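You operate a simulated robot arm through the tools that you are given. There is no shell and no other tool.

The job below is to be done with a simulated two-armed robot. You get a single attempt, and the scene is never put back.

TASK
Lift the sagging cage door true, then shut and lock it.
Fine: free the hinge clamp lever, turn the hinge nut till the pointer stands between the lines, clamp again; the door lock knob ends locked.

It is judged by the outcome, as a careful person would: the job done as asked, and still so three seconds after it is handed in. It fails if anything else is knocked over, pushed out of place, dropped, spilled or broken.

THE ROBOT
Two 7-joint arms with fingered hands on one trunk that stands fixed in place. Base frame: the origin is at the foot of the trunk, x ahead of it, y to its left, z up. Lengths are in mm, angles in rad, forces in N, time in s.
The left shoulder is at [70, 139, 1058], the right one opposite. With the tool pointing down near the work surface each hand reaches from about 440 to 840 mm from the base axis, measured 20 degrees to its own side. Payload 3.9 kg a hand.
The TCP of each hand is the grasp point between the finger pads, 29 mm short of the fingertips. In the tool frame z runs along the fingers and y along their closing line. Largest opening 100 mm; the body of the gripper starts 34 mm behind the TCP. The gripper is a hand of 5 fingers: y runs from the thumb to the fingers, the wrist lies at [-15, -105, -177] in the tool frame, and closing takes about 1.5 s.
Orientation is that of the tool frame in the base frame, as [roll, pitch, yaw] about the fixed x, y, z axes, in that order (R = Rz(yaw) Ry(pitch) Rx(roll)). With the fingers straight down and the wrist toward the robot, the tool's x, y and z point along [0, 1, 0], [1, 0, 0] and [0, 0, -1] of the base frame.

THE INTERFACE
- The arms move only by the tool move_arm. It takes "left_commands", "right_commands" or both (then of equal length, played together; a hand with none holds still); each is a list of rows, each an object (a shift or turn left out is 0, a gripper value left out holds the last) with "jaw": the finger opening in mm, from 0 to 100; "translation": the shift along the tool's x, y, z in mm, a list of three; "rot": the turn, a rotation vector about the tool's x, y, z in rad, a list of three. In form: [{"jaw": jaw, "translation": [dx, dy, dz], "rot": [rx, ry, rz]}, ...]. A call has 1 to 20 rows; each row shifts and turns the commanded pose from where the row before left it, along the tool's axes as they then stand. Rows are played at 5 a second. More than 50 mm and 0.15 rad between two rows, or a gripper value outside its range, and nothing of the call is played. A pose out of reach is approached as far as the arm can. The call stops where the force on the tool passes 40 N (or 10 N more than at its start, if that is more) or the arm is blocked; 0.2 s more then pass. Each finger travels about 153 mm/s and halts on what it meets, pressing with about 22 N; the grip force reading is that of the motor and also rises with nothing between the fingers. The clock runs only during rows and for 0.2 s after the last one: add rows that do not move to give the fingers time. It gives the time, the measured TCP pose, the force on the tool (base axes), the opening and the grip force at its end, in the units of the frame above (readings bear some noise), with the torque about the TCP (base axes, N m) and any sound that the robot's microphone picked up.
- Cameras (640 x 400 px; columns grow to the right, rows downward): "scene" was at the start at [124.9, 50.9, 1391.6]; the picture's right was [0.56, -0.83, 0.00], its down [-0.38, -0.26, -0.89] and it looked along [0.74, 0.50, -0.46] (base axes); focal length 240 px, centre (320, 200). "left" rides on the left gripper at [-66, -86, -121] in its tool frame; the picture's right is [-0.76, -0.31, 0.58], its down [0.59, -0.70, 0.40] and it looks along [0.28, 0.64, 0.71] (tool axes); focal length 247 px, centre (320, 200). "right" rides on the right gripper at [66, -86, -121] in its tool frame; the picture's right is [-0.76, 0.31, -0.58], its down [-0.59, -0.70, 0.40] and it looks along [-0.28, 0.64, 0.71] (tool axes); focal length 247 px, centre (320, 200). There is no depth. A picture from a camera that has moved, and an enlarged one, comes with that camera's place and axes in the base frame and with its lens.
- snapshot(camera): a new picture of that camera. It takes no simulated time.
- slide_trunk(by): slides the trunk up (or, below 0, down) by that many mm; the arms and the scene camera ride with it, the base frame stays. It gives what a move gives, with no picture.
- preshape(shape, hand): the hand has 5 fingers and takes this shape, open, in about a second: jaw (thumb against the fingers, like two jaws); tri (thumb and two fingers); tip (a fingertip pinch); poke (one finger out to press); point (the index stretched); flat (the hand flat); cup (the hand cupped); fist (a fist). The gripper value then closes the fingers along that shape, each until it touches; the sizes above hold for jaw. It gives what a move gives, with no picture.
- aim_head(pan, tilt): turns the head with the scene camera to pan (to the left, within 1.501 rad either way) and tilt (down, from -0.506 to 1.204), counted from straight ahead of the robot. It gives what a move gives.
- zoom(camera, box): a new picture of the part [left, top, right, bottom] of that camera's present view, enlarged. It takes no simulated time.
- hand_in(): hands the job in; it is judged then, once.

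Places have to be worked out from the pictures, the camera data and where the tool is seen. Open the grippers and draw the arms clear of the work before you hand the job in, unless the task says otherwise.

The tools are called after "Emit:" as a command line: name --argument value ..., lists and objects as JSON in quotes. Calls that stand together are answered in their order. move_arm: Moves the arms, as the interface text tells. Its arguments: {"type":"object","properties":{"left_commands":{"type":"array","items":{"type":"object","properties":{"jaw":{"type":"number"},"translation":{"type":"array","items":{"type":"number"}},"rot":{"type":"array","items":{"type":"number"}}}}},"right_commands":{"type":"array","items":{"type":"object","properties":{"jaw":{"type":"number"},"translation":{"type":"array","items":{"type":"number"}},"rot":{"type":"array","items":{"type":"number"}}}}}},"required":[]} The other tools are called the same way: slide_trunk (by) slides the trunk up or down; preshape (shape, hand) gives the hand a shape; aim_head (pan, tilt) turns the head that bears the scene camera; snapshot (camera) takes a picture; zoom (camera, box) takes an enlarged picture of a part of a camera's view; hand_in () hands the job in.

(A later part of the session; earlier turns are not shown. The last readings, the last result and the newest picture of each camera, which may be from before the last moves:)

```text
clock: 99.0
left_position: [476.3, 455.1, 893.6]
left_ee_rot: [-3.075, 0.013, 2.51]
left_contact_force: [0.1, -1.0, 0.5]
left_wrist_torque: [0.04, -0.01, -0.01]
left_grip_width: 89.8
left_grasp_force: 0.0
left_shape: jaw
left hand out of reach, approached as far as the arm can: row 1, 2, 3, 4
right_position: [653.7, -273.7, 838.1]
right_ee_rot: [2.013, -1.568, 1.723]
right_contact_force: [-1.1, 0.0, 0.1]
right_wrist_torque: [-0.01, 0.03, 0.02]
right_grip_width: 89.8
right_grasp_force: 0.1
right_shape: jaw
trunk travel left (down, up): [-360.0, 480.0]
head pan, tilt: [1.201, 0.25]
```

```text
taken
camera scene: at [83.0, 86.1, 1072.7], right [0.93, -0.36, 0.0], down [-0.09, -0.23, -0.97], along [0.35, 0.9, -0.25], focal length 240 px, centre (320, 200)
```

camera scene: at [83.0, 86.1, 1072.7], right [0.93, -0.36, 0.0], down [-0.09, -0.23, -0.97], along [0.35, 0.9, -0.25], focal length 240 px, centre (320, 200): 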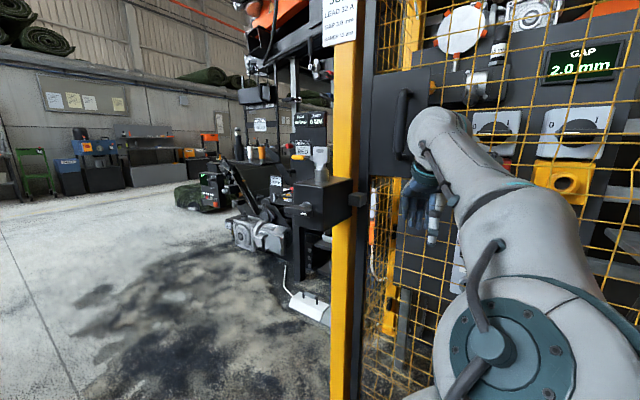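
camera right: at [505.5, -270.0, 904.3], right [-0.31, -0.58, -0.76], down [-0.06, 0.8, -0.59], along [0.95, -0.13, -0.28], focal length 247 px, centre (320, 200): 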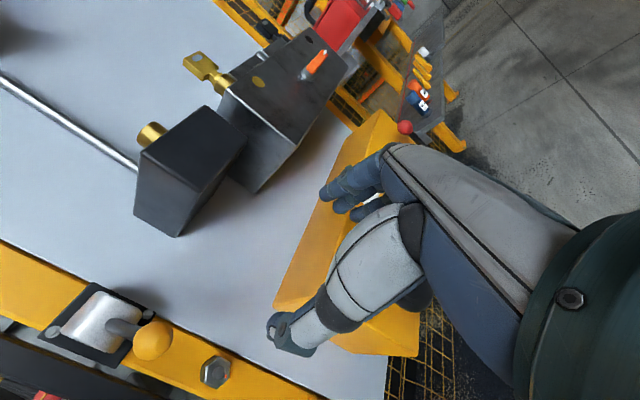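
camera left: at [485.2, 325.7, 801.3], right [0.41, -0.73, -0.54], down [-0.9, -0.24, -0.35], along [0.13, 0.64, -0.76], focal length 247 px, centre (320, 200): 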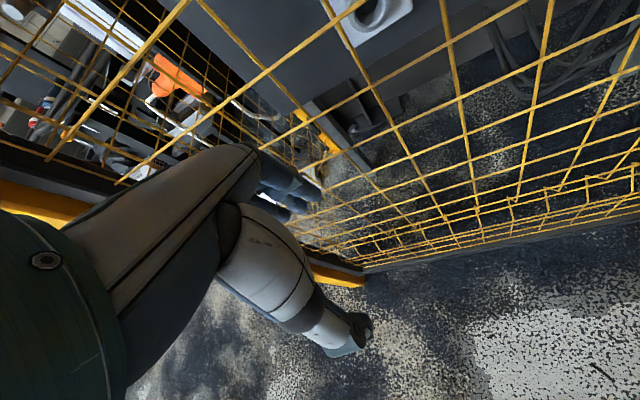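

Reach is regained. Now away from the door plane by ~110 mm.

Emit:
move_arm --left_commands '[{"translation": [12, -34.5, -8]}, {"translation": [12, -34.5, -8]}, {"translation": [12, -34.5, -8]}]'

Emit:
preshape --hand "left" --shape "poke"

Emit:
snapshot --camera "scene"

Emit:
snapshot --camera "left"

```text
clock: 99.8
left_position: [467.3, 460.2, 887.6]
left_ee_rot: [-3.058, 0.003, 2.526]
left_contact_force: [-0.5, -0.5, 0.3]
left_wrist_torque: [-0.02, -0.01, 0.01]
left_grip_width: 89.7
left_grasp_force: 0.1
left_shape: jaw
left hand out of reach, approached as far as the arm can: row 1, 2, 3
right_position: [654.9, -274.0, 839.9]
right_ee_rot: [1.95, -1.565, 1.785]
right_contact_force: [0.3, -0.7, -0.4]
right_wrist_torque: [0.0, -0.02, -0.01]
right_grip_width: 89.7
right_grasp_force: 0.1
right_shape: jaw
trunk travel left (down, up): [-360.0, 480.0]
head pan, tilt: [1.201, 0.25]
```

```text
clock: 100.7
left_position: [468.1, 457.5, 888.4]
left_ee_rot: [-3.06, 0.008, 2.52]
left_contact_force: [-0.6, 0.7, 0.2]
left_wrist_torque: [-0.02, 0.02, 0.0]
left_grip_width: 0.0
left_grasp_force: 0.1
left_shape: poke
right_position: [653.6, -272.8, 838.3]
right_ee_rot: [1.653, -1.567, 2.081]
right_contact_force: [-0.7, 0.8, 0.0]
right_wrist_torque: [-0.05, 0.02, 0.0]
right_grip_width: 89.7
right_grasp_force: 0.0
right_shape: jaw
trunk travel left (down, up): [-360.0, 480.0]
head pan, tilt: [1.201, 0.25]
```

```text
taken
camera scene: at [83.0, 86.8, 1072.7], right [0.93, -0.36, 0.0], down [-0.09, -0.23, -0.97], along [0.35, 0.9, -0.25], focal length 240 px, centre (320, 200)
```

scene: 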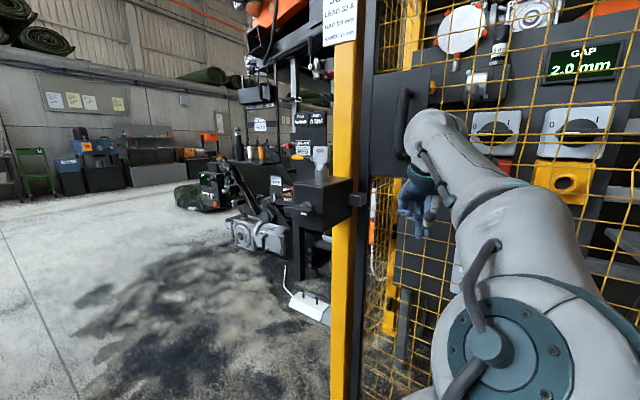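

```text
taken
camera left: at [476.6, 358.9, 1016.8], right [0.41, -0.73, -0.54], down [-0.9, -0.26, -0.34], along [0.11, 0.63, -0.77], focal length 247 px, centre (320, 200)
```

left: 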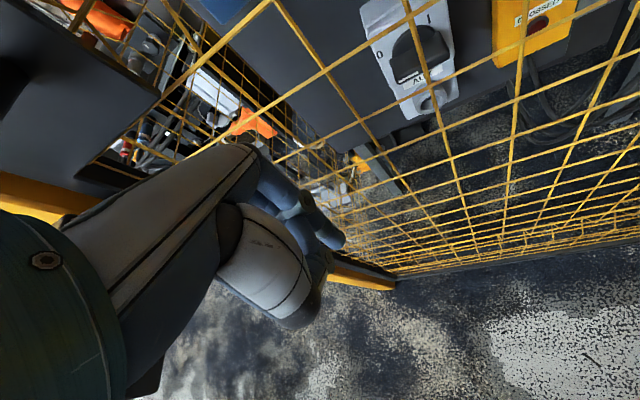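

The wrist is over-bent in this configuration. I swivel the hand's yaw about its wrist to a more natural heading.

Emit:
move_arm --left_commands '[{"translation": [-14.8, 1.1, 0], "rot": [0, 0, 0.14]}, {"translation": [-14.8, 1.1, 0], "rot": [0, 0, 0.14]}, {"translation": [-14.8, 1.1, 0], "rot": [0, 0, 0.14]}]'

Emit:
snapshot --camera "scene"

```text
clock: 101.5
left_position: [505.0, 417.8, 898.5]
left_ee_rot: [-3.089, 0.019, 2.083]
left_contact_force: [-0.5, -0.1, -0.6]
left_wrist_torque: [0.0, -0.01, 0.01]
left_grip_width: 0.1
left_grasp_force: 0.1
left_shape: poke
right_position: [654.2, -273.6, 837.9]
right_ee_rot: [1.446, -1.567, 2.29]
right_contact_force: [0.0, -0.2, 0.7]
right_wrist_torque: [0.01, 0.02, 0.0]
right_grip_width: 89.7
right_grasp_force: 0.0
right_shape: jaw
trunk travel left (down, up): [-360.0, 480.0]
head pan, tilt: [1.201, 0.25]
```

```text
taken
camera scene: at [83.1, 86.6, 1072.7], right [0.93, -0.36, 0.0], down [-0.09, -0.23, -0.97], along [0.35, 0.9, -0.25], focal length 240 px, centre (320, 200)
```

scene: 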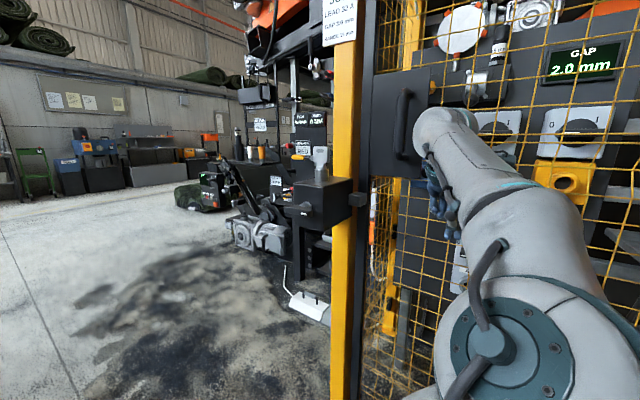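

No reach complaint now. Continue the yaw, then draw back toward the robot.

Emit:
move_arm --left_commands '[{"translation": [-14.8, 1.1, 0], "rot": [0, 0, 0.14]}, {"translation": [-14.8, 1.1, 0], "rot": [0, 0, 0.14]}, {"translation": [-14.8, 1.1, 0], "rot": [0, 0, 0.14]}, {"translation": [0, -30, 0]}, {"translation": [0, -30, 0]}]'

Emit:
snapshot --camera "scene"

```text
clock: 102.7
left_position: [463.6, 377.1, 895.6]
left_ee_rot: [-3.091, 0.049, 1.673]
left_contact_force: [-0.9, -0.2, 0.4]
left_wrist_torque: [0.02, -0.04, 0.02]
left_grip_width: 0.1
left_grasp_force: 0.0
left_shape: poke
right_position: [653.7, -275.2, 839.1]
right_ee_rot: [0.955, -1.568, 2.779]
right_contact_force: [-0.2, -1.4, 0.0]
right_wrist_torque: [-0.01, 0.01, 0.06]
right_grip_width: 89.9
right_grasp_force: 0.0
right_shape: jaw
trunk travel left (down, up): [-360.0, 480.0]
head pan, tilt: [1.201, 0.25]
```

```text
taken
camera scene: at [81.8, 85.4, 1073.0], right [0.93, -0.36, 0.0], down [-0.09, -0.23, -0.97], along [0.35, 0.9, -0.25], focal length 240 px, centre (320, 200)
```

scene: 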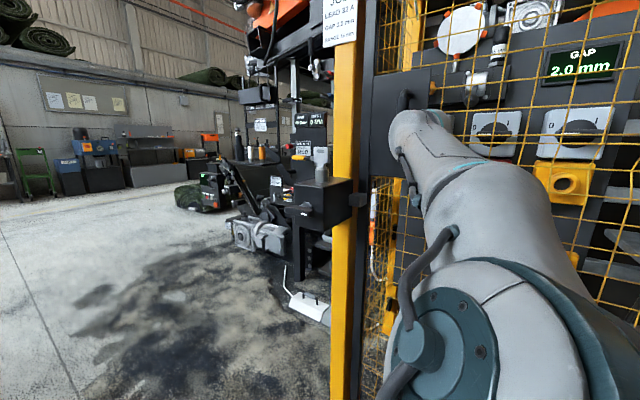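

The arm moves freely now. I bring the hand in steps toward the front of the lock box, raising and gradually yawing it.

Emit:
move_arm --left_commands '[{"translation": [16, -39, -19], "rot": [0, 0, -0.122]}, {"translation": [20.6, -37.4, -19], "rot": [0, 0, -0.122]}, {"translation": [25, -34.7, -19], "rot": [0, 0, -0.122]}]'

Emit:
snapshot --camera "scene"

```text
clock: 103.5
left_position: [365.2, 431.2, 944.2]
left_ee_rot: [-3.058, 0.057, 2.035]
left_contact_force: [-5.5, 0.5, 3.3]
left_wrist_torque: [-0.06, -0.29, 0.0]
left_grip_width: 0.1
left_grasp_force: 0.0
left_shape: poke
left hand out of reach, approached as far as the arm can: row 2
right_position: [657.8, -269.2, 835.6]
right_ee_rot: [3.07, -1.561, 0.667]
right_contact_force: [2.4, 0.8, -1.3]
right_wrist_torque: [0.04, -0.14, 0.0]
right_grip_width: 89.7
right_grasp_force: 0.0
right_shape: jaw
trunk travel left (down, up): [-360.0, 480.0]
head pan, tilt: [1.201, 0.25]
```

```text
taken
camera scene: at [88.2, 90.1, 1071.8], right [0.93, -0.36, 0.0], down [-0.1, -0.23, -0.97], along [0.35, 0.9, -0.25], focal length 240 px, centre (320, 200)
```

scene: 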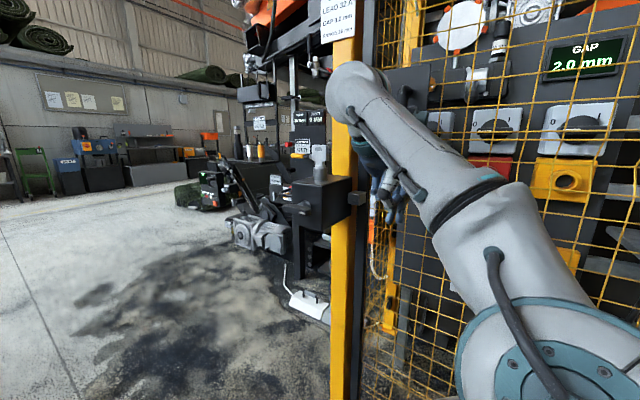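

I pause for a moment to see whether the small force persists.

Emit:
move_arm --left_commands '[{}, {}]'

Emit:
aim_head --pan 0.9 --tilt 0.5

Emit:
snapshot --camera "scene"

Emit:
snapshot --camera "left"

```text
clock: 104.0
left_position: [357.6, 425.4, 951.8]
left_ee_rot: [-3.077, 0.04, 2.046]
left_contact_force: [0.0, 0.1, 0.3]
left_wrist_torque: [0.01, -0.03, 0.02]
left_grip_width: 0.0
left_grasp_force: 0.1
left_shape: poke
right_position: [654.1, -274.4, 838.0]
right_ee_rot: [1.295, -1.567, 2.44]
right_contact_force: [-0.9, 0.0, -0.7]
right_wrist_torque: [0.01, -0.03, 0.01]
right_grip_width: 89.8
right_grasp_force: 0.2
right_shape: jaw
trunk travel left (down, up): [-360.0, 480.0]
head pan, tilt: [1.201, 0.25]
```

```text
clock: 104.8
left_position: [359.0, 425.9, 952.3]
left_ee_rot: [-3.074, 0.035, 2.05]
left_contact_force: [-0.1, -0.6, 0.4]
left_wrist_torque: [0.0, 0.02, 0.01]
left_grip_width: 0.0
left_grasp_force: 0.1
left_shape: poke
right_position: [653.4, -273.4, 838.8]
right_ee_rot: [1.904, -1.567, 1.831]
right_contact_force: [0.4, -0.2, -0.3]
right_wrist_torque: [0.0, 0.02, -0.01]
right_grip_width: 89.9
right_grasp_force: 0.1
right_shape: jaw
trunk travel left (down, up): [-360.0, 480.0]
head pan, tilt: [0.901, 0.499]
```

```text
taken
camera scene: at [105.7, 71.1, 1049.6], right [0.78, -0.62, 0.0], down [-0.3, -0.38, -0.88], along [0.55, 0.69, -0.48], focal length 240 px, centre (320, 200)
```

scene: 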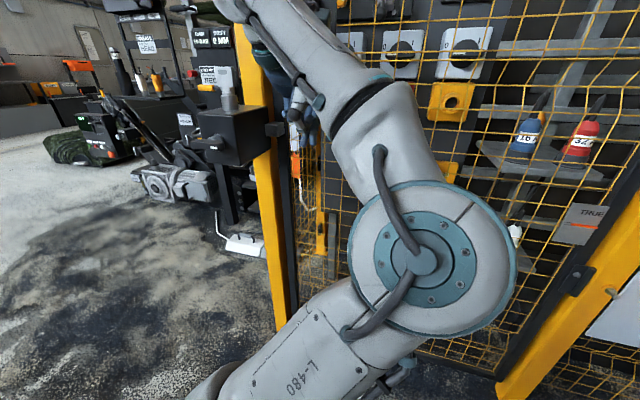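

```text
taken
camera left: at [318.7, 335.5, 1079.9], right [0.05, -0.85, -0.53], down [-0.91, 0.18, -0.37], along [0.41, 0.5, -0.76], focal length 247 px, centre (320, 200)
```

left: 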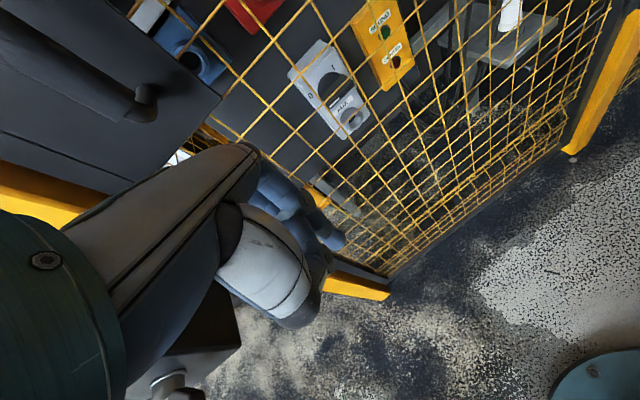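

Force is nil. Continue toward a point in front of the lock (x≈216, y≈448, z≈1010).

Emit:
move_arm --left_commands '[{"translation": [21.5, -29.4, -14.5], "rot": [0, 0, -0.09]}, {"translation": [24, -27.3, -14.5], "rot": [0, 0, -0.09]}, {"translation": [26.4, -25, -14.5], "rot": [0, 0, -0.09]}, {"translation": [28.6, -22.5, -14.5], "rot": [0, 0, -0.09]}]'

Emit:
snapshot --camera "scene"

Emit:
snapshot --camera "left"

```text
clock: 105.8
left_position: [331.5, 492.0, 1046.7]
left_ee_rot: [-3.093, -0.007, 2.385]
left_contact_force: [-1.2, -0.7, -0.2]
left_wrist_torque: [0.0, 0.01, 0.02]
left_grip_width: 0.0
left_grasp_force: 0.1
left_shape: poke
left hand out of reach, approached as far as the arm can: row 1, 2, 3, 4
right_position: [654.5, -274.2, 839.5]
right_ee_rot: [1.748, -1.566, 1.988]
right_contact_force: [-0.2, 0.1, -0.9]
right_wrist_torque: [-0.02, 0.04, 0.0]
right_grip_width: 89.6
right_grasp_force: 0.1
right_shape: jaw
trunk travel left (down, up): [-360.0, 480.0]
head pan, tilt: [0.901, 0.499]
```

```text
taken
camera scene: at [105.5, 72.1, 1049.5], right [0.78, -0.62, 0.0], down [-0.3, -0.38, -0.88], along [0.55, 0.69, -0.48], focal length 240 px, centre (320, 200)
```

scene: 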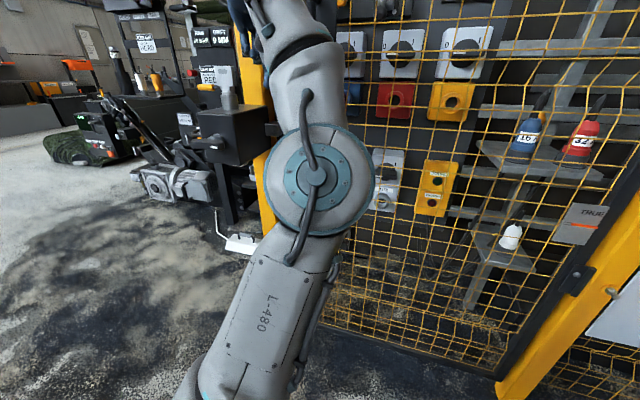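

```text
taken
camera left: at [326.1, 387.8, 1170.7], right [0.32, -0.76, -0.57], down [-0.93, -0.12, -0.36], along [0.21, 0.64, -0.74], focal length 247 px, centre (320, 200)
```

left: 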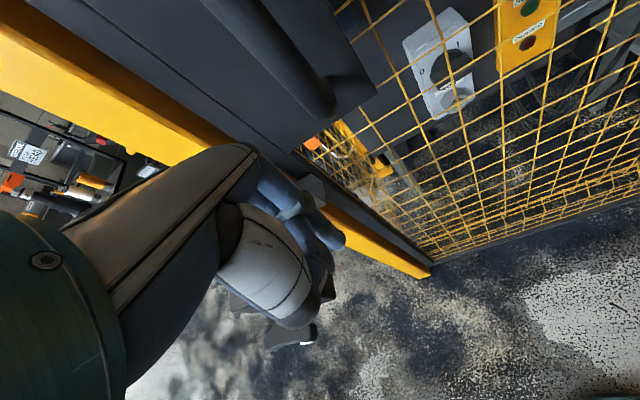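

The knob's white mark appears at the expected (230,558,914). I move the poke finger to hover above the knob's right tip.

Emit:
move_arm --left_commands '[{"translation": [28, -6.2, 15.5]}, {"translation": [28, -6.2, 15.5]}]'

Emit:
snapshot --camera "left"

Emit:
snapshot --camera "scene"

```text
clock: 106.5
left_position: [281.1, 520.2, 1015.4]
left_ee_rot: [-3.085, -0.008, 2.386]
left_contact_force: [-0.1, 1.2, -0.7]
left_wrist_torque: [-0.02, -0.02, -0.01]
left_grip_width: 0.0
left_grasp_force: 0.1
left_shape: poke
right_position: [653.4, -273.4, 839.4]
right_ee_rot: [1.655, -1.567, 2.079]
right_contact_force: [-0.2, -1.0, 0.1]
right_wrist_torque: [-0.02, 0.02, 0.03]
right_grip_width: 89.7
right_grasp_force: 0.0
right_shape: jaw
trunk travel left (down, up): [-360.0, 480.0]
head pan, tilt: [0.901, 0.499]
```

```text
taken
camera left: at [276.1, 415.3, 1139.8], right [0.32, -0.76, -0.57], down [-0.93, -0.12, -0.35], along [0.2, 0.64, -0.74], focal length 247 px, centre (320, 200)
```

left: 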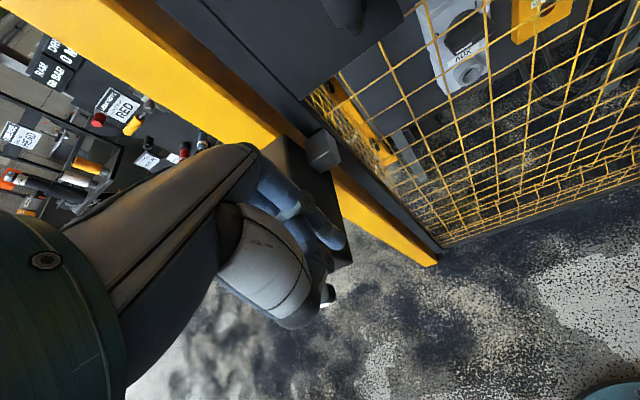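

```text
taken
camera scene: at [105.4, 71.1, 1049.6], right [0.78, -0.62, 0.0], down [-0.3, -0.38, -0.88], along [0.55, 0.69, -0.48], focal length 240 px, centre (320, 200)
```

scene: 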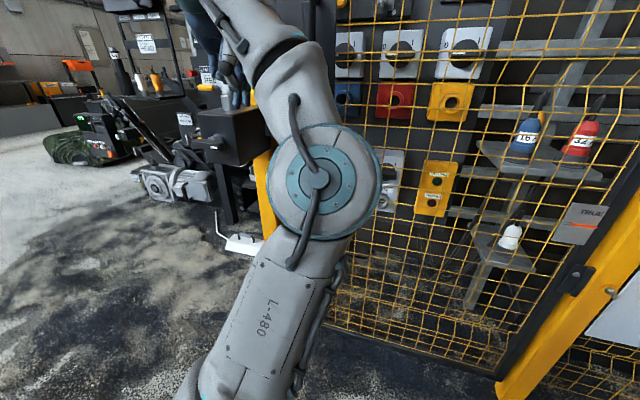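

Now fully reachable. Two more steps to hover over the tip, with the head turned to watch the knob.

Emit:
move_arm --left_commands '[{"translation": [28, -8, 13]}, {"translation": [28, -8, 13]}]'

Emit:
aim_head --pan 1.25 --tilt 0.3

Emit:
zoom --camera "scene" --box '[240, 120, 400, 220]'

Emit:
snapshot --camera "left"

```text
clock: 107.0
left_position: [229.3, 544.1, 991.0]
left_ee_rot: [-3.087, -0.009, 2.386]
left_contact_force: [-0.5, 0.0, 0.4]
left_wrist_torque: [-0.01, -0.04, -0.01]
left_grip_width: 0.0
left_grasp_force: 0.0
left_shape: poke
right_position: [653.5, -273.5, 838.5]
right_ee_rot: [1.931, -1.567, 1.804]
right_contact_force: [0.3, 0.0, 0.7]
right_wrist_torque: [0.02, -0.01, 0.05]
right_grip_width: 90.1
right_grasp_force: 0.0
right_shape: jaw
trunk travel left (down, up): [-360.0, 480.0]
head pan, tilt: [0.901, 0.499]
```

```text
clock: 107.9
left_position: [230.8, 542.5, 989.2]
left_ee_rot: [-3.087, -0.01, 2.384]
left_contact_force: [0.0, -0.1, 0.1]
left_wrist_torque: [0.0, -0.01, 0.02]
left_grip_width: 0.1
left_grasp_force: 0.1
left_shape: poke
right_position: [654.9, -273.7, 838.7]
right_ee_rot: [2.225, -1.567, 1.51]
right_contact_force: [0.1, -1.1, -0.4]
right_wrist_torque: [0.01, -0.01, -0.02]
right_grip_width: 89.6
right_grasp_force: 0.1
right_shape: jaw
trunk travel left (down, up): [-360.0, 480.0]
head pan, tilt: [1.25, 0.3]
```

```text
4.00 times, centred on (320, 170) of scene
camera zoom: at [78.8, 88.3, 1067.9], right [0.95, -0.32, 0.0], down [-0.09, -0.28, -0.96], along [0.3, 0.91, -0.3], focal length 958 px, centre (320, 320)
```

zoom: 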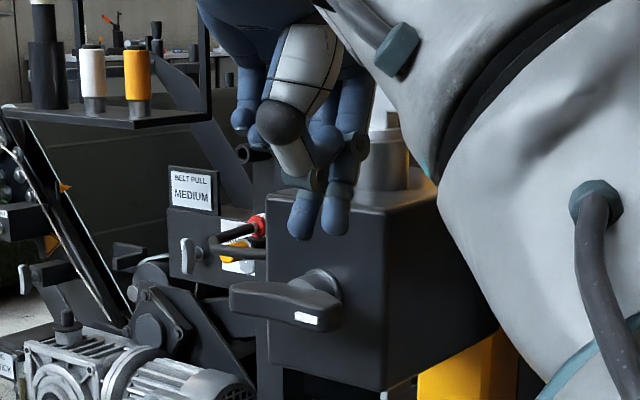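

```text
taken
camera left: at [225.1, 439.6, 1114.4], right [0.32, -0.76, -0.57], down [-0.93, -0.12, -0.35], along [0.2, 0.64, -0.74], focal length 247 px, centre (320, 200)
```

left: 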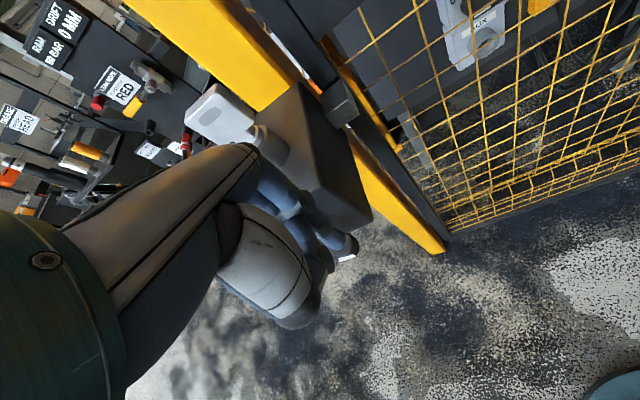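

A clear view: the fingertips hang just above the knob's right end. I shift slightly inward/left and lower to near contact.

Emit:
move_arm --left_commands '[{"translation": [7.2, 13.9, 0]}, {"translation": [0, 0, 14]}, {"translation": [0, 0, 10]}]'

Emit:
zoom --camera "scene" --box '[272, 140, 368, 200]'

Emit:
zoom --camera "left" --box '[240, 180, 432, 300]'

```text
clock: 108.7
left_position: [235.1, 558.4, 967.1]
left_ee_rot: [-3.088, -0.008, 2.383]
left_contact_force: [-0.5, -0.3, 0.0]
left_wrist_torque: [-0.04, 0.04, 0.01]
left_grip_width: 0.0
left_grasp_force: 0.0
left_shape: poke
right_position: [655.0, -274.3, 838.8]
right_ee_rot: [1.816, -1.567, 1.92]
right_contact_force: [0.4, 1.2, 1.3]
right_wrist_torque: [-0.02, 0.0, 0.01]
right_grip_width: 89.9
right_grasp_force: 0.0
right_shape: jaw
trunk travel left (down, up): [-360.0, 480.0]
head pan, tilt: [1.25, 0.3]
```

```text
6.67 times, centred on (320, 170) of scene
camera zoom: at [78.7, 88.4, 1068.0], right [0.95, -0.32, 0.0], down [-0.09, -0.28, -0.96], along [0.3, 0.91, -0.3], focal length 1597 px, centre (320, 400)
```

zoom: 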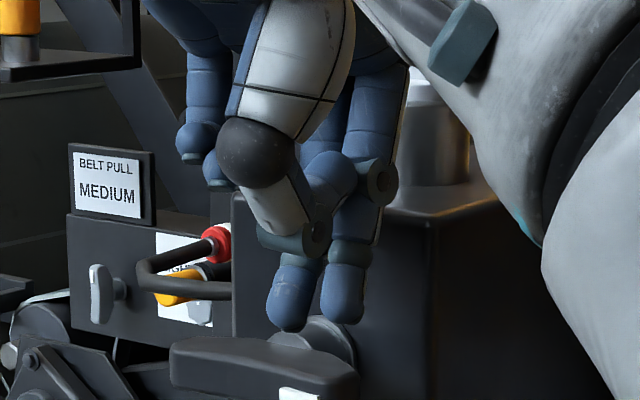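

```text
3.33 times, centred on (336, 240) of left
camera zoom: at [228.7, 454.0, 1090.4], right [0.32, -0.76, -0.57], down [-0.93, -0.12, -0.35], along [0.2, 0.64, -0.74], focal length 823 px, centre (267, 67)
```

zoom: 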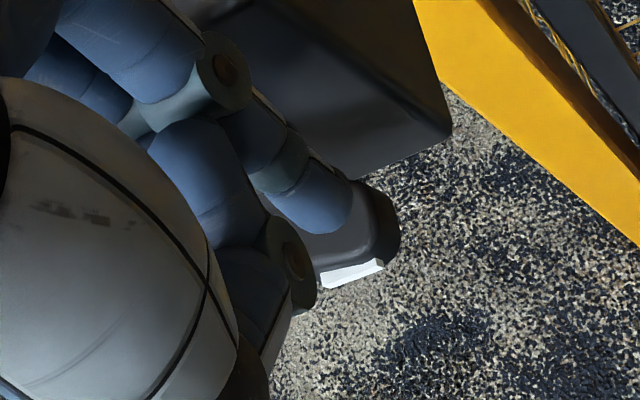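

The finger sits right over the wing's right half. I press down gradually.

Emit:
move_arm --left_commands '[{"translation": [0, 0, 6]}, {"translation": [0, 0, 6]}, {"translation": [0, 0, 6]}]'

Emit:
zoom --camera "scene" --box '[272, 150, 368, 210]'

```text
clock: 109.5
left_position: [232.9, 557.5, 950.0]
left_ee_rot: [-3.089, -0.008, 2.386]
left_contact_force: [-1.7, -0.1, 7.4]
left_wrist_torque: [0.03, 0.11, 0.0]
left_grip_width: 0.0
left_grasp_force: 0.1
left_shape: poke
right_position: [652.5, -273.5, 839.0]
right_ee_rot: [2.825, -1.57, 0.91]
right_contact_force: [-1.0, -0.2, 0.5]
right_wrist_torque: [0.0, 0.01, 0.0]
right_grip_width: 89.7
right_grasp_force: 0.2
right_shape: jaw
trunk travel left (down, up): [-360.0, 480.0]
head pan, tilt: [1.25, 0.3]
```

```text
6.67 times, centred on (320, 180) of scene
camera zoom: at [78.0, 87.3, 1068.3], right [0.95, -0.32, 0.0], down [-0.09, -0.28, -0.96], along [0.3, 0.91, -0.29], focal length 1597 px, centre (320, 333)
```

zoom: 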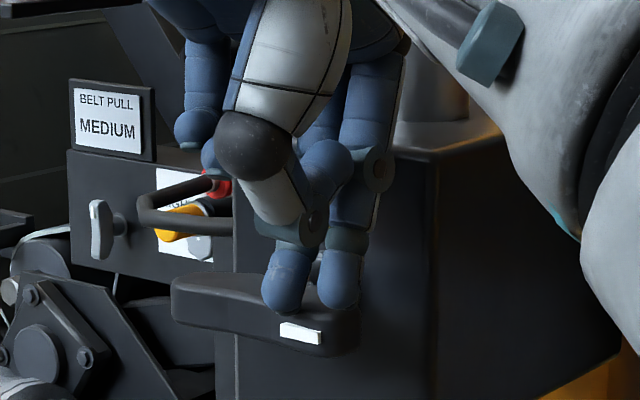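

Contact at 7 N, not turned yet. Press a little more.

Emit:
move_arm --left_commands '[{"translation": [0, 0, 5]}, {"translation": [0, 0, 5]}]'

Emit:
zoom --camera "scene" --box '[272, 150, 368, 210]'

```text
clock: 110.0
left_position: [232.6, 554.4, 949.1]
left_ee_rot: [-3.102, -0.015, 2.384]
left_contact_force: [-4.5, -0.6, 18.8]
left_wrist_torque: [0.01, 0.0, 0.04]
left_grip_width: 0.1
left_grasp_force: 0.0
left_shape: poke
right_position: [651.6, -276.2, 839.4]
right_ee_rot: [0.348, -1.566, -2.895]
right_contact_force: [0.1, 0.3, 0.6]
right_wrist_torque: [-0.02, 0.02, 0.01]
right_grip_width: 89.7
right_grasp_force: 0.1
right_shape: jaw
trunk travel left (down, up): [-360.0, 480.0]
head pan, tilt: [1.25, 0.3]
stopped in row 2 (left hand): the force on the tool passed its limit at 44 N (the readings are from after the stop); the commanded pose is now the measured one
```

```text
6.67 times, centred on (320, 180) of scene
camera zoom: at [77.3, 86.0, 1068.3], right [0.95, -0.32, 0.0], down [-0.09, -0.28, -0.96], along [0.3, 0.91, -0.29], focal length 1597 px, centre (320, 333)
```

zoom: 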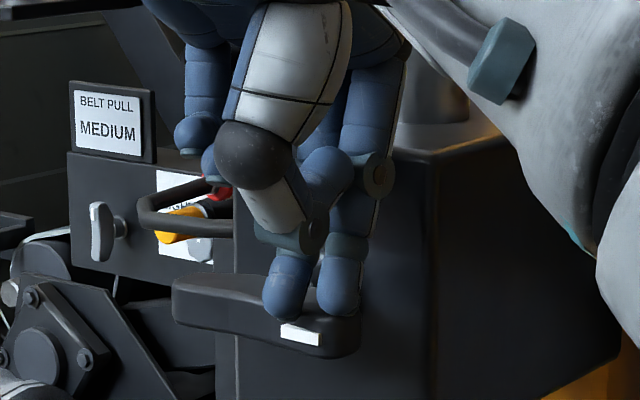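

44 N on the right end doesn't turn it, so the other way: I lift, move over the left end of the wing and press there.

Emit:
move_arm --left_commands '[{"translation": [0, 0, -15]}, {"translation": [0, 0, -15]}, {"translation": [22, 4.9, 0]}, {"translation": [22, 4.9, 0]}, {"translation": [22, 4.9, 0]}]'

Emit:
zoom --camera "scene" --box '[256, 145, 352, 205]'

Emit:
zoom --camera "left" --box '[240, 180, 432, 300]'

```text
clock: 111.2
left_position: [197.6, 611.0, 974.2]
left_ee_rot: [-3.095, -0.012, 2.383]
left_contact_force: [0.1, -0.1, -1.0]
left_wrist_torque: [0.0, -0.05, 0.0]
left_grip_width: 0.0
left_grasp_force: 0.1
left_shape: poke
right_position: [654.0, -273.2, 838.4]
right_ee_rot: [1.544, -1.566, 2.192]
right_contact_force: [-0.1, 0.3, 0.0]
right_wrist_torque: [-0.03, 0.03, -0.04]
right_grip_width: 89.7
right_grasp_force: 0.2
right_shape: jaw
trunk travel left (down, up): [-360.0, 480.0]
head pan, tilt: [1.25, 0.3]
```

```text
6.67 times, centred on (304, 175) of scene
camera zoom: at [78.5, 88.6, 1068.0], right [0.95, -0.32, 0.0], down [-0.09, -0.28, -0.96], along [0.3, 0.91, -0.3], focal length 1597 px, centre (427, 367)
```

zoom: 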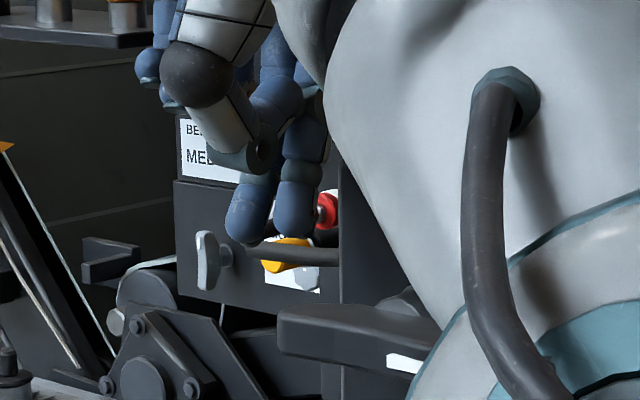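

```text
3.33 times, centred on (336, 240) of left
camera zoom: at [190.8, 506.0, 1097.6], right [0.32, -0.76, -0.57], down [-0.93, -0.11, -0.36], along [0.21, 0.64, -0.74], focal length 823 px, centre (267, 67)
```

zoom: 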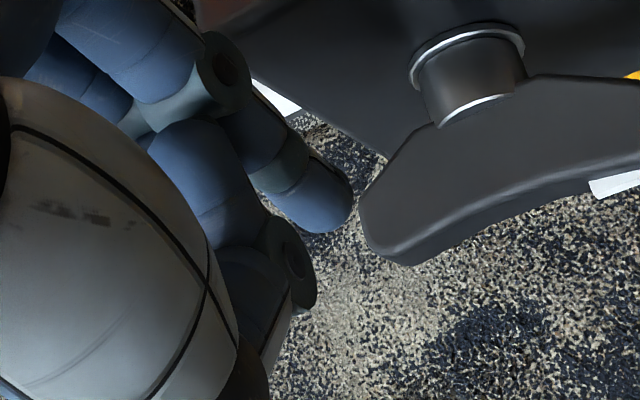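

I overshot: the finger is just left of the wing's end. Shift back right 28 mm, then lower to contact.

Emit:
move_arm --left_commands '[{"translation": [-28, -6.3, 0]}, {"translation": [0, 0, 10]}, {"translation": [0, 0, 8]}]'

Emit:
zoom --camera "left" --box '[240, 180, 432, 300]'

Emit:
zoom --camera "scene" --box '[256, 145, 352, 205]'

```text
clock: 112.0
left_position: [211.3, 588.5, 956.8]
left_ee_rot: [-3.097, -0.012, 2.385]
left_contact_force: [-0.9, 0.0, -0.3]
left_wrist_torque: [0.03, 0.02, -0.01]
left_grip_width: 0.0
left_grasp_force: 0.0
left_shape: poke
right_position: [653.4, -273.6, 838.4]
right_ee_rot: [1.21, -1.569, 2.525]
right_contact_force: [-0.3, -0.7, 0.3]
right_wrist_torque: [0.02, 0.0, 0.02]
right_grip_width: 90.1
right_grasp_force: 0.0
right_shape: jaw
trunk travel left (down, up): [-360.0, 480.0]
head pan, tilt: [1.25, 0.3]
```

```text
3.33 times, centred on (336, 240) of left
camera zoom: at [206.4, 482.9, 1079.7], right [0.32, -0.76, -0.57], down [-0.93, -0.11, -0.36], along [0.21, 0.64, -0.74], focal length 823 px, centre (267, 67)
```

zoom: 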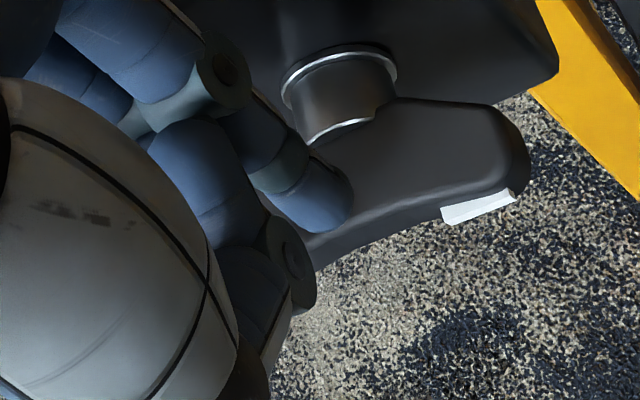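

```text
6.67 times, centred on (304, 175) of scene
camera zoom: at [78.7, 88.3, 1068.0], right [0.95, -0.32, 0.0], down [-0.09, -0.28, -0.96], along [0.3, 0.91, -0.3], focal length 1597 px, centre (427, 367)
```

zoom: 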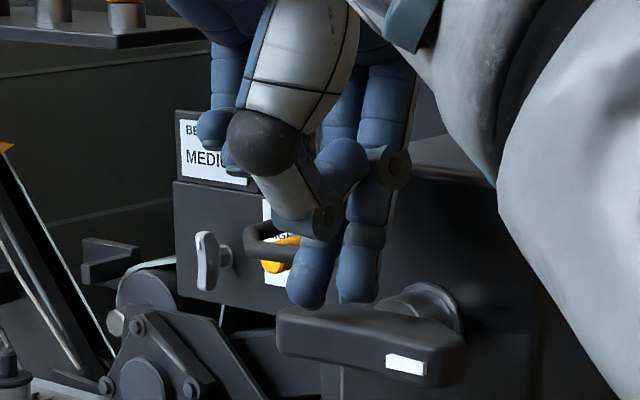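

The finger is a bit close to the pivot; I shift 14 mm further left and press down.

Emit:
move_arm --left_commands '[{"translation": [13.6, 3, 0]}, {"translation": [0, 0, 6]}, {"translation": [0, 0, 6]}]'

Emit:
zoom --camera "scene" --box '[256, 145, 352, 205]'

```text
clock: 112.8
left_position: [202.3, 600.2, 947.8]
left_ee_rot: [-3.1, -0.014, 2.379]
left_contact_force: [-1.9, 2.1, 8.9]
left_wrist_torque: [0.01, -0.09, 0.06]
left_grip_width: 0.0
left_grasp_force: 0.0
left_shape: poke
right_position: [653.4, -273.5, 838.9]
right_ee_rot: [1.887, -1.569, 1.848]
right_contact_force: [-0.2, 0.0, -0.6]
right_wrist_torque: [-0.03, 0.0, -0.01]
right_grip_width: 89.7
right_grasp_force: 0.1
right_shape: jaw
trunk travel left (down, up): [-360.0, 480.0]
head pan, tilt: [1.25, 0.3]
```

```text
6.67 times, centred on (304, 175) of scene
camera zoom: at [78.1, 87.7, 1068.3], right [0.95, -0.32, 0.0], down [-0.09, -0.28, -0.96], along [0.3, 0.91, -0.29], focal length 1597 px, centre (427, 367)
```

zoom: 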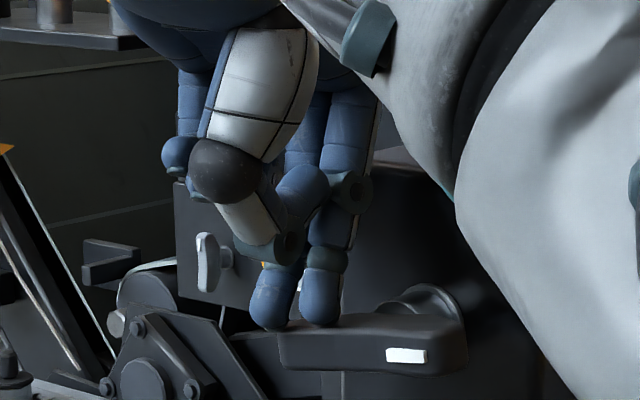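

Touching the left end (9 N). Press further.

Emit:
move_arm --left_commands '[{"translation": [0, 0, 5]}, {"translation": [0, 0, 5]}]'

Emit:
zoom --camera "scene" --box '[256, 145, 352, 205]'

```text
clock: 113.4
left_position: [201.7, 600.5, 934.3]
left_ee_rot: [-3.096, -0.012, 2.383]
left_contact_force: [-3.5, 2.9, 3.8]
left_wrist_torque: [0.04, 0.06, 0.02]
left_grip_width: 0.1
left_grasp_force: 0.1
left_shape: poke
right_position: [653.3, -273.6, 841.1]
right_ee_rot: [1.551, -1.567, 2.182]
right_contact_force: [-0.4, 0.6, 0.3]
right_wrist_torque: [0.03, 0.03, 0.0]
right_grip_width: 89.6
right_grasp_force: 0.1
right_shape: jaw
trunk travel left (down, up): [-360.0, 480.0]
head pan, tilt: [1.25, 0.3]
```

```text
6.67 times, centred on (304, 175) of scene
camera zoom: at [78.0, 88.4, 1067.9], right [0.95, -0.32, 0.0], down [-0.09, -0.28, -0.96], along [0.3, 0.91, -0.3], focal length 1597 px, centre (427, 367)
```

zoom: 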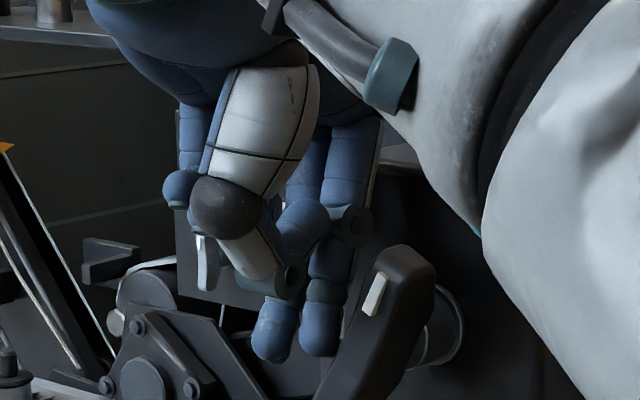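

It turns this way — the marked end is rising, now about 55°. I follow: lower the finger beside the lower half and sweep it right to bring the wing vertical.

Emit:
move_arm --left_commands '[{"translation": [0, 0, 8]}, {"translation": [0, 0, 8]}, {"translation": [-6, -1.3, 4]}, {"translation": [-6, -1.3, 0]}]'

Emit:
zoom --camera "scene" --box '[256, 150, 352, 210]'

Emit:
zoom --camera "left" --box '[240, 180, 432, 300]'

```text
clock: 114.5
left_position: [203.2, 595.2, 913.3]
left_ee_rot: [-3.098, -0.018, 2.389]
left_contact_force: [-9.9, 26.1, 8.8]
left_wrist_torque: [-0.13, -0.18, 0.36]
left_grip_width: 0.3
left_grasp_force: 0.1
left_shape: poke
right_position: [652.4, -271.3, 840.4]
right_ee_rot: [1.636, -1.564, 2.1]
right_contact_force: [-0.2, -0.7, -0.5]
right_wrist_torque: [-0.05, -0.02, 0.02]
right_grip_width: 90.0
right_grasp_force: 0.0
right_shape: jaw
trunk travel left (down, up): [-360.0, 480.0]
head pan, tilt: [1.25, 0.3]
stopped in row 4 (left hand): the force on the tool passed its limit at 46 N (the readings are from after the stop); the commanded pose is now the measured one
```

```text
6.67 times, centred on (304, 180) of scene
camera zoom: at [77.1, 91.2, 1067.8], right [0.95, -0.32, 0.0], down [-0.09, -0.28, -0.95], along [0.3, 0.91, -0.3], focal length 1597 px, centre (427, 333)
```

zoom: 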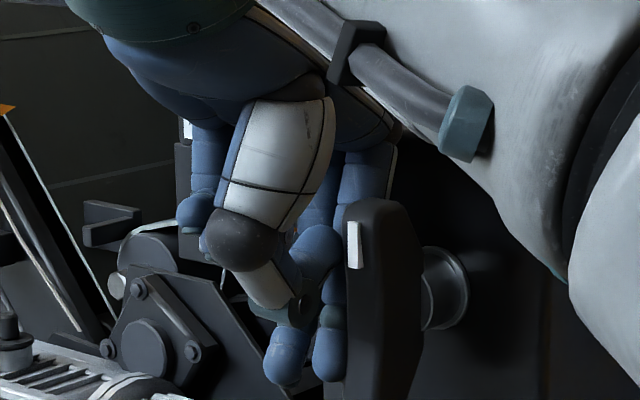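

```text
3.33 times, centred on (336, 240) of left
camera zoom: at [198.4, 489.6, 1037.2], right [0.32, -0.75, -0.58], down [-0.93, -0.12, -0.36], along [0.2, 0.65, -0.73], focal length 823 px, centre (267, 67)
```

zoom: 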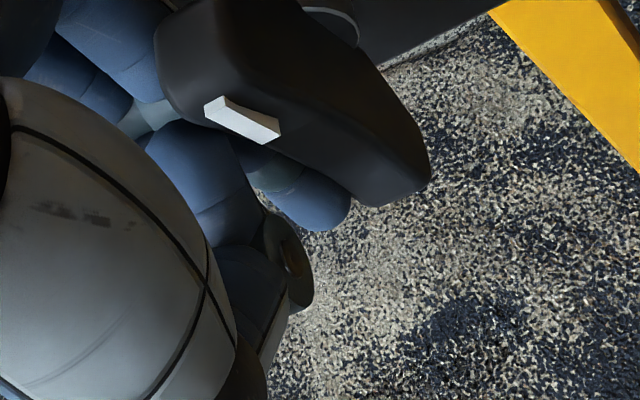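

The knob stands vertical, mark up, and pushed against its stop (46 N). I ease the finger off to the left, then withdraw straight out from the box.

Emit:
move_arm --left_commands '[{"translation": [8, 1.8, 0]}, {"translation": [6, 1.3, 0]}, {"translation": [6, -30, 0]}, {"translation": [6, -30, 0]}, {"translation": [6, -30, -10]}]'

Emit:
snapshot --camera "scene"

Emit:
zoom --camera "scene" --box '[256, 145, 384, 225]'

```text
clock: 115.7
left_position: [123.4, 546.3, 928.0]
left_ee_rot: [-3.1, -0.021, 2.385]
left_contact_force: [-0.4, 0.4, 0.1]
left_wrist_torque: [0.02, 0.0, 0.02]
left_grip_width: 0.1
left_grasp_force: 0.1
left_shape: poke
right_position: [654.6, -272.4, 839.5]
right_ee_rot: [1.765, -1.568, 1.969]
right_contact_force: [-0.1, -1.1, 1.4]
right_wrist_torque: [0.02, 0.01, 0.01]
right_grip_width: 89.6
right_grasp_force: 0.1
right_shape: jaw
trunk travel left (down, up): [-360.0, 480.0]
head pan, tilt: [1.25, 0.3]
```

```text
taken
camera scene: at [78.6, 88.1, 1068.0], right [0.95, -0.32, 0.0], down [-0.09, -0.28, -0.96], along [0.3, 0.91, -0.3], focal length 240 px, centre (320, 200)
```

scene: 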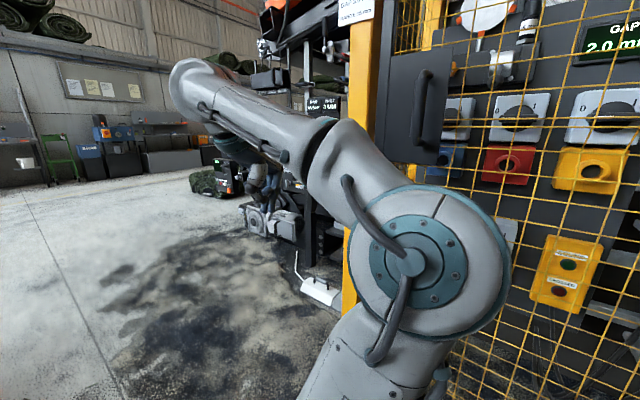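

```text
5.00 times, centred on (320, 185) of scene
camera zoom: at [78.6, 88.1, 1068.0], right [0.95, -0.32, 0.0], down [-0.09, -0.28, -0.96], along [0.3, 0.91, -0.3], focal length 1198 px, centre (320, 275)
```

zoom: 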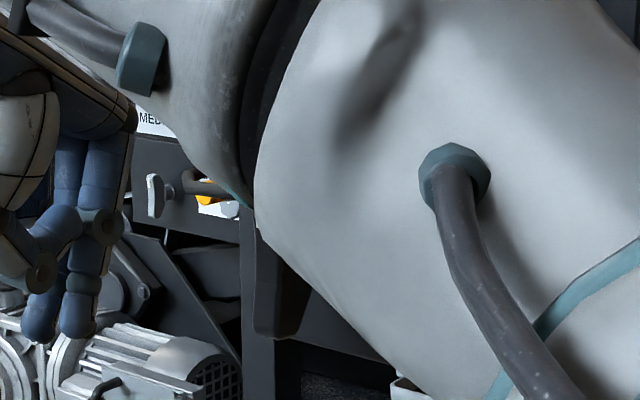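

The knob's lower half shows vertical. I check with the left hand camera, then the door's gap.

Emit:
snapshot --camera "left"

Emit:
zoom --camera "left" --box '[300, 60, 560, 260]'

```text
taken
camera left: at [117.0, 440.3, 1051.5], right [0.32, -0.75, -0.58], down [-0.93, -0.11, -0.36], along [0.2, 0.65, -0.73], focal length 247 px, centre (320, 200)
```

left: 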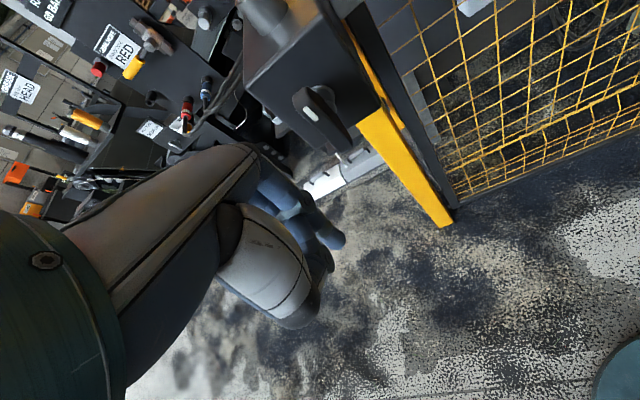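

```text
2.00 times, centred on (430, 160) of left
camera zoom: at [117.0, 440.3, 1051.5], right [0.32, -0.75, -0.58], down [-0.93, -0.11, -0.36], along [0.2, 0.65, -0.73], focal length 494 px, centre (100, 280)
```

zoom: 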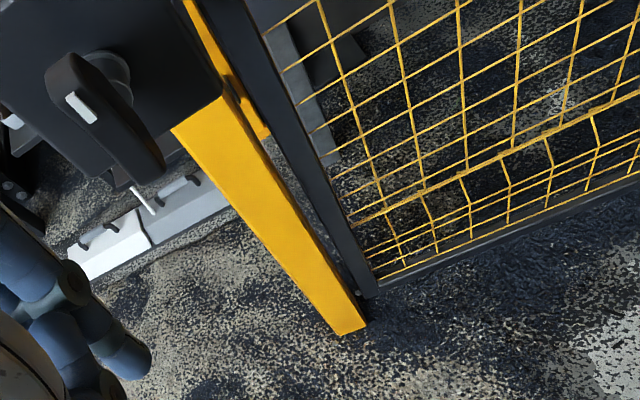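

Knob is vertical with the mark up, the stile tight beside the post. Now I draw the left arm back to a central position in front of the robot.

Emit:
move_arm --left_commands '[{"translation": [-40.7, 2, -8], "rot": [0, 0, 0.05]}, {"translation": [-40.5, 4, -8], "rot": [0, 0, 0.05]}, {"translation": [-40, 6, -8], "rot": [0, 0, 0.05]}, {"translation": [-39.7, 9, -8], "rot": [0, 0, 0.05]}]'

Emit:
snapshot --camera "scene"

```text
clock: 116.7
left_position: [238.6, 487.7, 968.7]
left_ee_rot: [-3.123, -0.043, 2.242]
left_contact_force: [0.8, 1.0, 0.0]
left_wrist_torque: [0.02, 0.04, 0.02]
left_grip_width: 0.0
left_grasp_force: 0.0
left_shape: poke
left hand out of reach, approached as far as the arm can: row 1, 2, 3, 4
right_position: [656.3, -272.9, 836.9]
right_ee_rot: [3.136, -1.567, 0.597]
right_contact_force: [0.1, -0.4, -0.1]
right_wrist_torque: [0.01, -0.03, 0.01]
right_grip_width: 89.9
right_grasp_force: 0.1
right_shape: jaw
trunk travel left (down, up): [-360.0, 480.0]
head pan, tilt: [1.25, 0.3]
```

```text
taken
camera scene: at [81.1, 88.0, 1067.7], right [0.95, -0.32, 0.0], down [-0.1, -0.28, -0.96], along [0.3, 0.91, -0.3], focal length 240 px, centre (320, 200)
```

scene: 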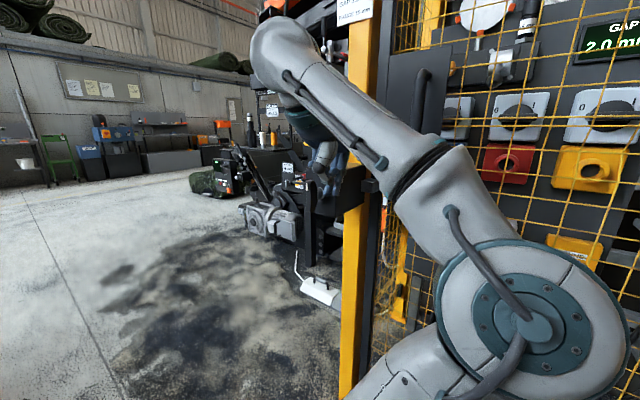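

Continuing through the previously reachable waypoints toward the centre.

Emit:
move_arm --left_commands '[{"translation": [-41, 18, 5], "rot": [0, 0, 0.063]}, {"translation": [-40, 20, 5], "rot": [0, 0, 0.063]}, {"translation": [-39, 22, 5], "rot": [0, 0, 0.063]}]'

Emit:
snapshot --camera "scene"

```text
clock: 117.5
left_position: [350.9, 439.4, 940.7]
left_ee_rot: [-3.091, -0.009, 2.08]
left_contact_force: [0.0, 0.9, 0.9]
left_wrist_torque: [-0.01, -0.03, 0.02]
left_grip_width: 0.0
left_grasp_force: 0.1
left_shape: poke
right_position: [654.3, -273.8, 839.1]
right_ee_rot: [1.785, -1.566, 1.951]
right_contact_force: [-0.4, -0.3, -0.6]
right_wrist_torque: [0.0, 0.01, -0.03]
right_grip_width: 89.7
right_grasp_force: 0.0
right_shape: jaw
trunk travel left (down, up): [-360.0, 480.0]
head pan, tilt: [1.25, 0.3]
```

```text
taken
camera scene: at [79.1, 88.6, 1067.9], right [0.95, -0.32, 0.0], down [-0.09, -0.28, -0.96], along [0.3, 0.91, -0.3], focal length 240 px, centre (320, 200)
```

scene: 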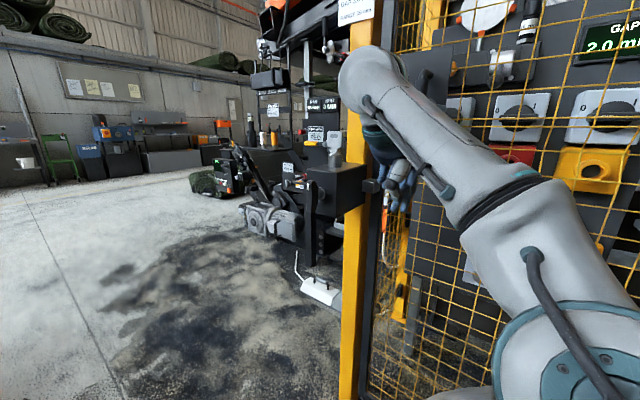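

Good. Retrace further and then shift right, away from the door.

Emit:
move_arm --left_commands '[{"translation": [-31.8, 18, 13], "rot": [0, 0, 0.12]}, {"translation": [-29.2, 21, 13], "rot": [0, 0, 0.12]}, {"translation": [-26, 22, 13], "rot": [0, 0, 0.12]}, {"translation": [-34.6, -12, 0]}, {"translation": [-34.6, -12, 0]}]'

Emit:
snapshot --camera "scene"

Emit:
zoom --camera "scene" --box '[280, 150, 408, 230]'

```text
clock: 118.7
left_position: [443.1, 351.9, 914.4]
left_ee_rot: [-3.103, -0.017, 1.69]
left_contact_force: [0.5, -0.3, -0.2]
left_wrist_torque: [0.02, -0.03, 0.0]
left_grip_width: 0.2
left_grasp_force: 0.1
left_shape: poke
left hand out of reach, approached as far as the arm can: row 4, 5
right_position: [654.1, -275.3, 838.8]
right_ee_rot: [1.451, -1.568, 2.284]
right_contact_force: [-0.9, -0.4, 1.2]
right_wrist_torque: [0.0, 0.0, -0.07]
right_grip_width: 89.6
right_grasp_force: 0.1
right_shape: jaw
trunk travel left (down, up): [-360.0, 480.0]
head pan, tilt: [1.25, 0.3]
```

```text
taken
camera scene: at [78.7, 88.3, 1068.0], right [0.95, -0.32, 0.0], down [-0.09, -0.28, -0.96], along [0.3, 0.91, -0.3], focal length 240 px, centre (320, 200)
```

scene: 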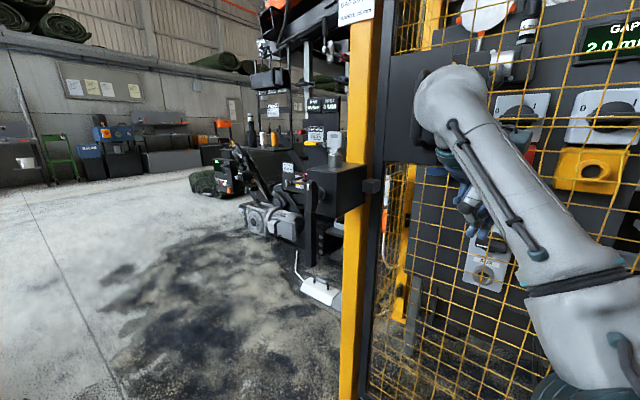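

```text
5.00 times, centred on (344, 190) of scene
camera zoom: at [78.7, 88.3, 1068.0], right [0.95, -0.32, 0.0], down [-0.09, -0.28, -0.96], along [0.3, 0.91, -0.3], focal length 1198 px, centre (200, 250)
```

zoom: 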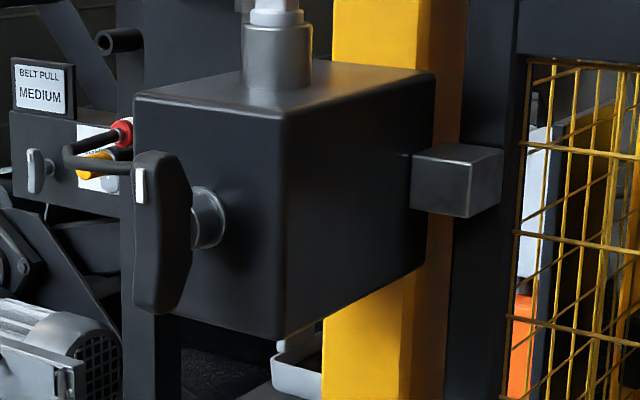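

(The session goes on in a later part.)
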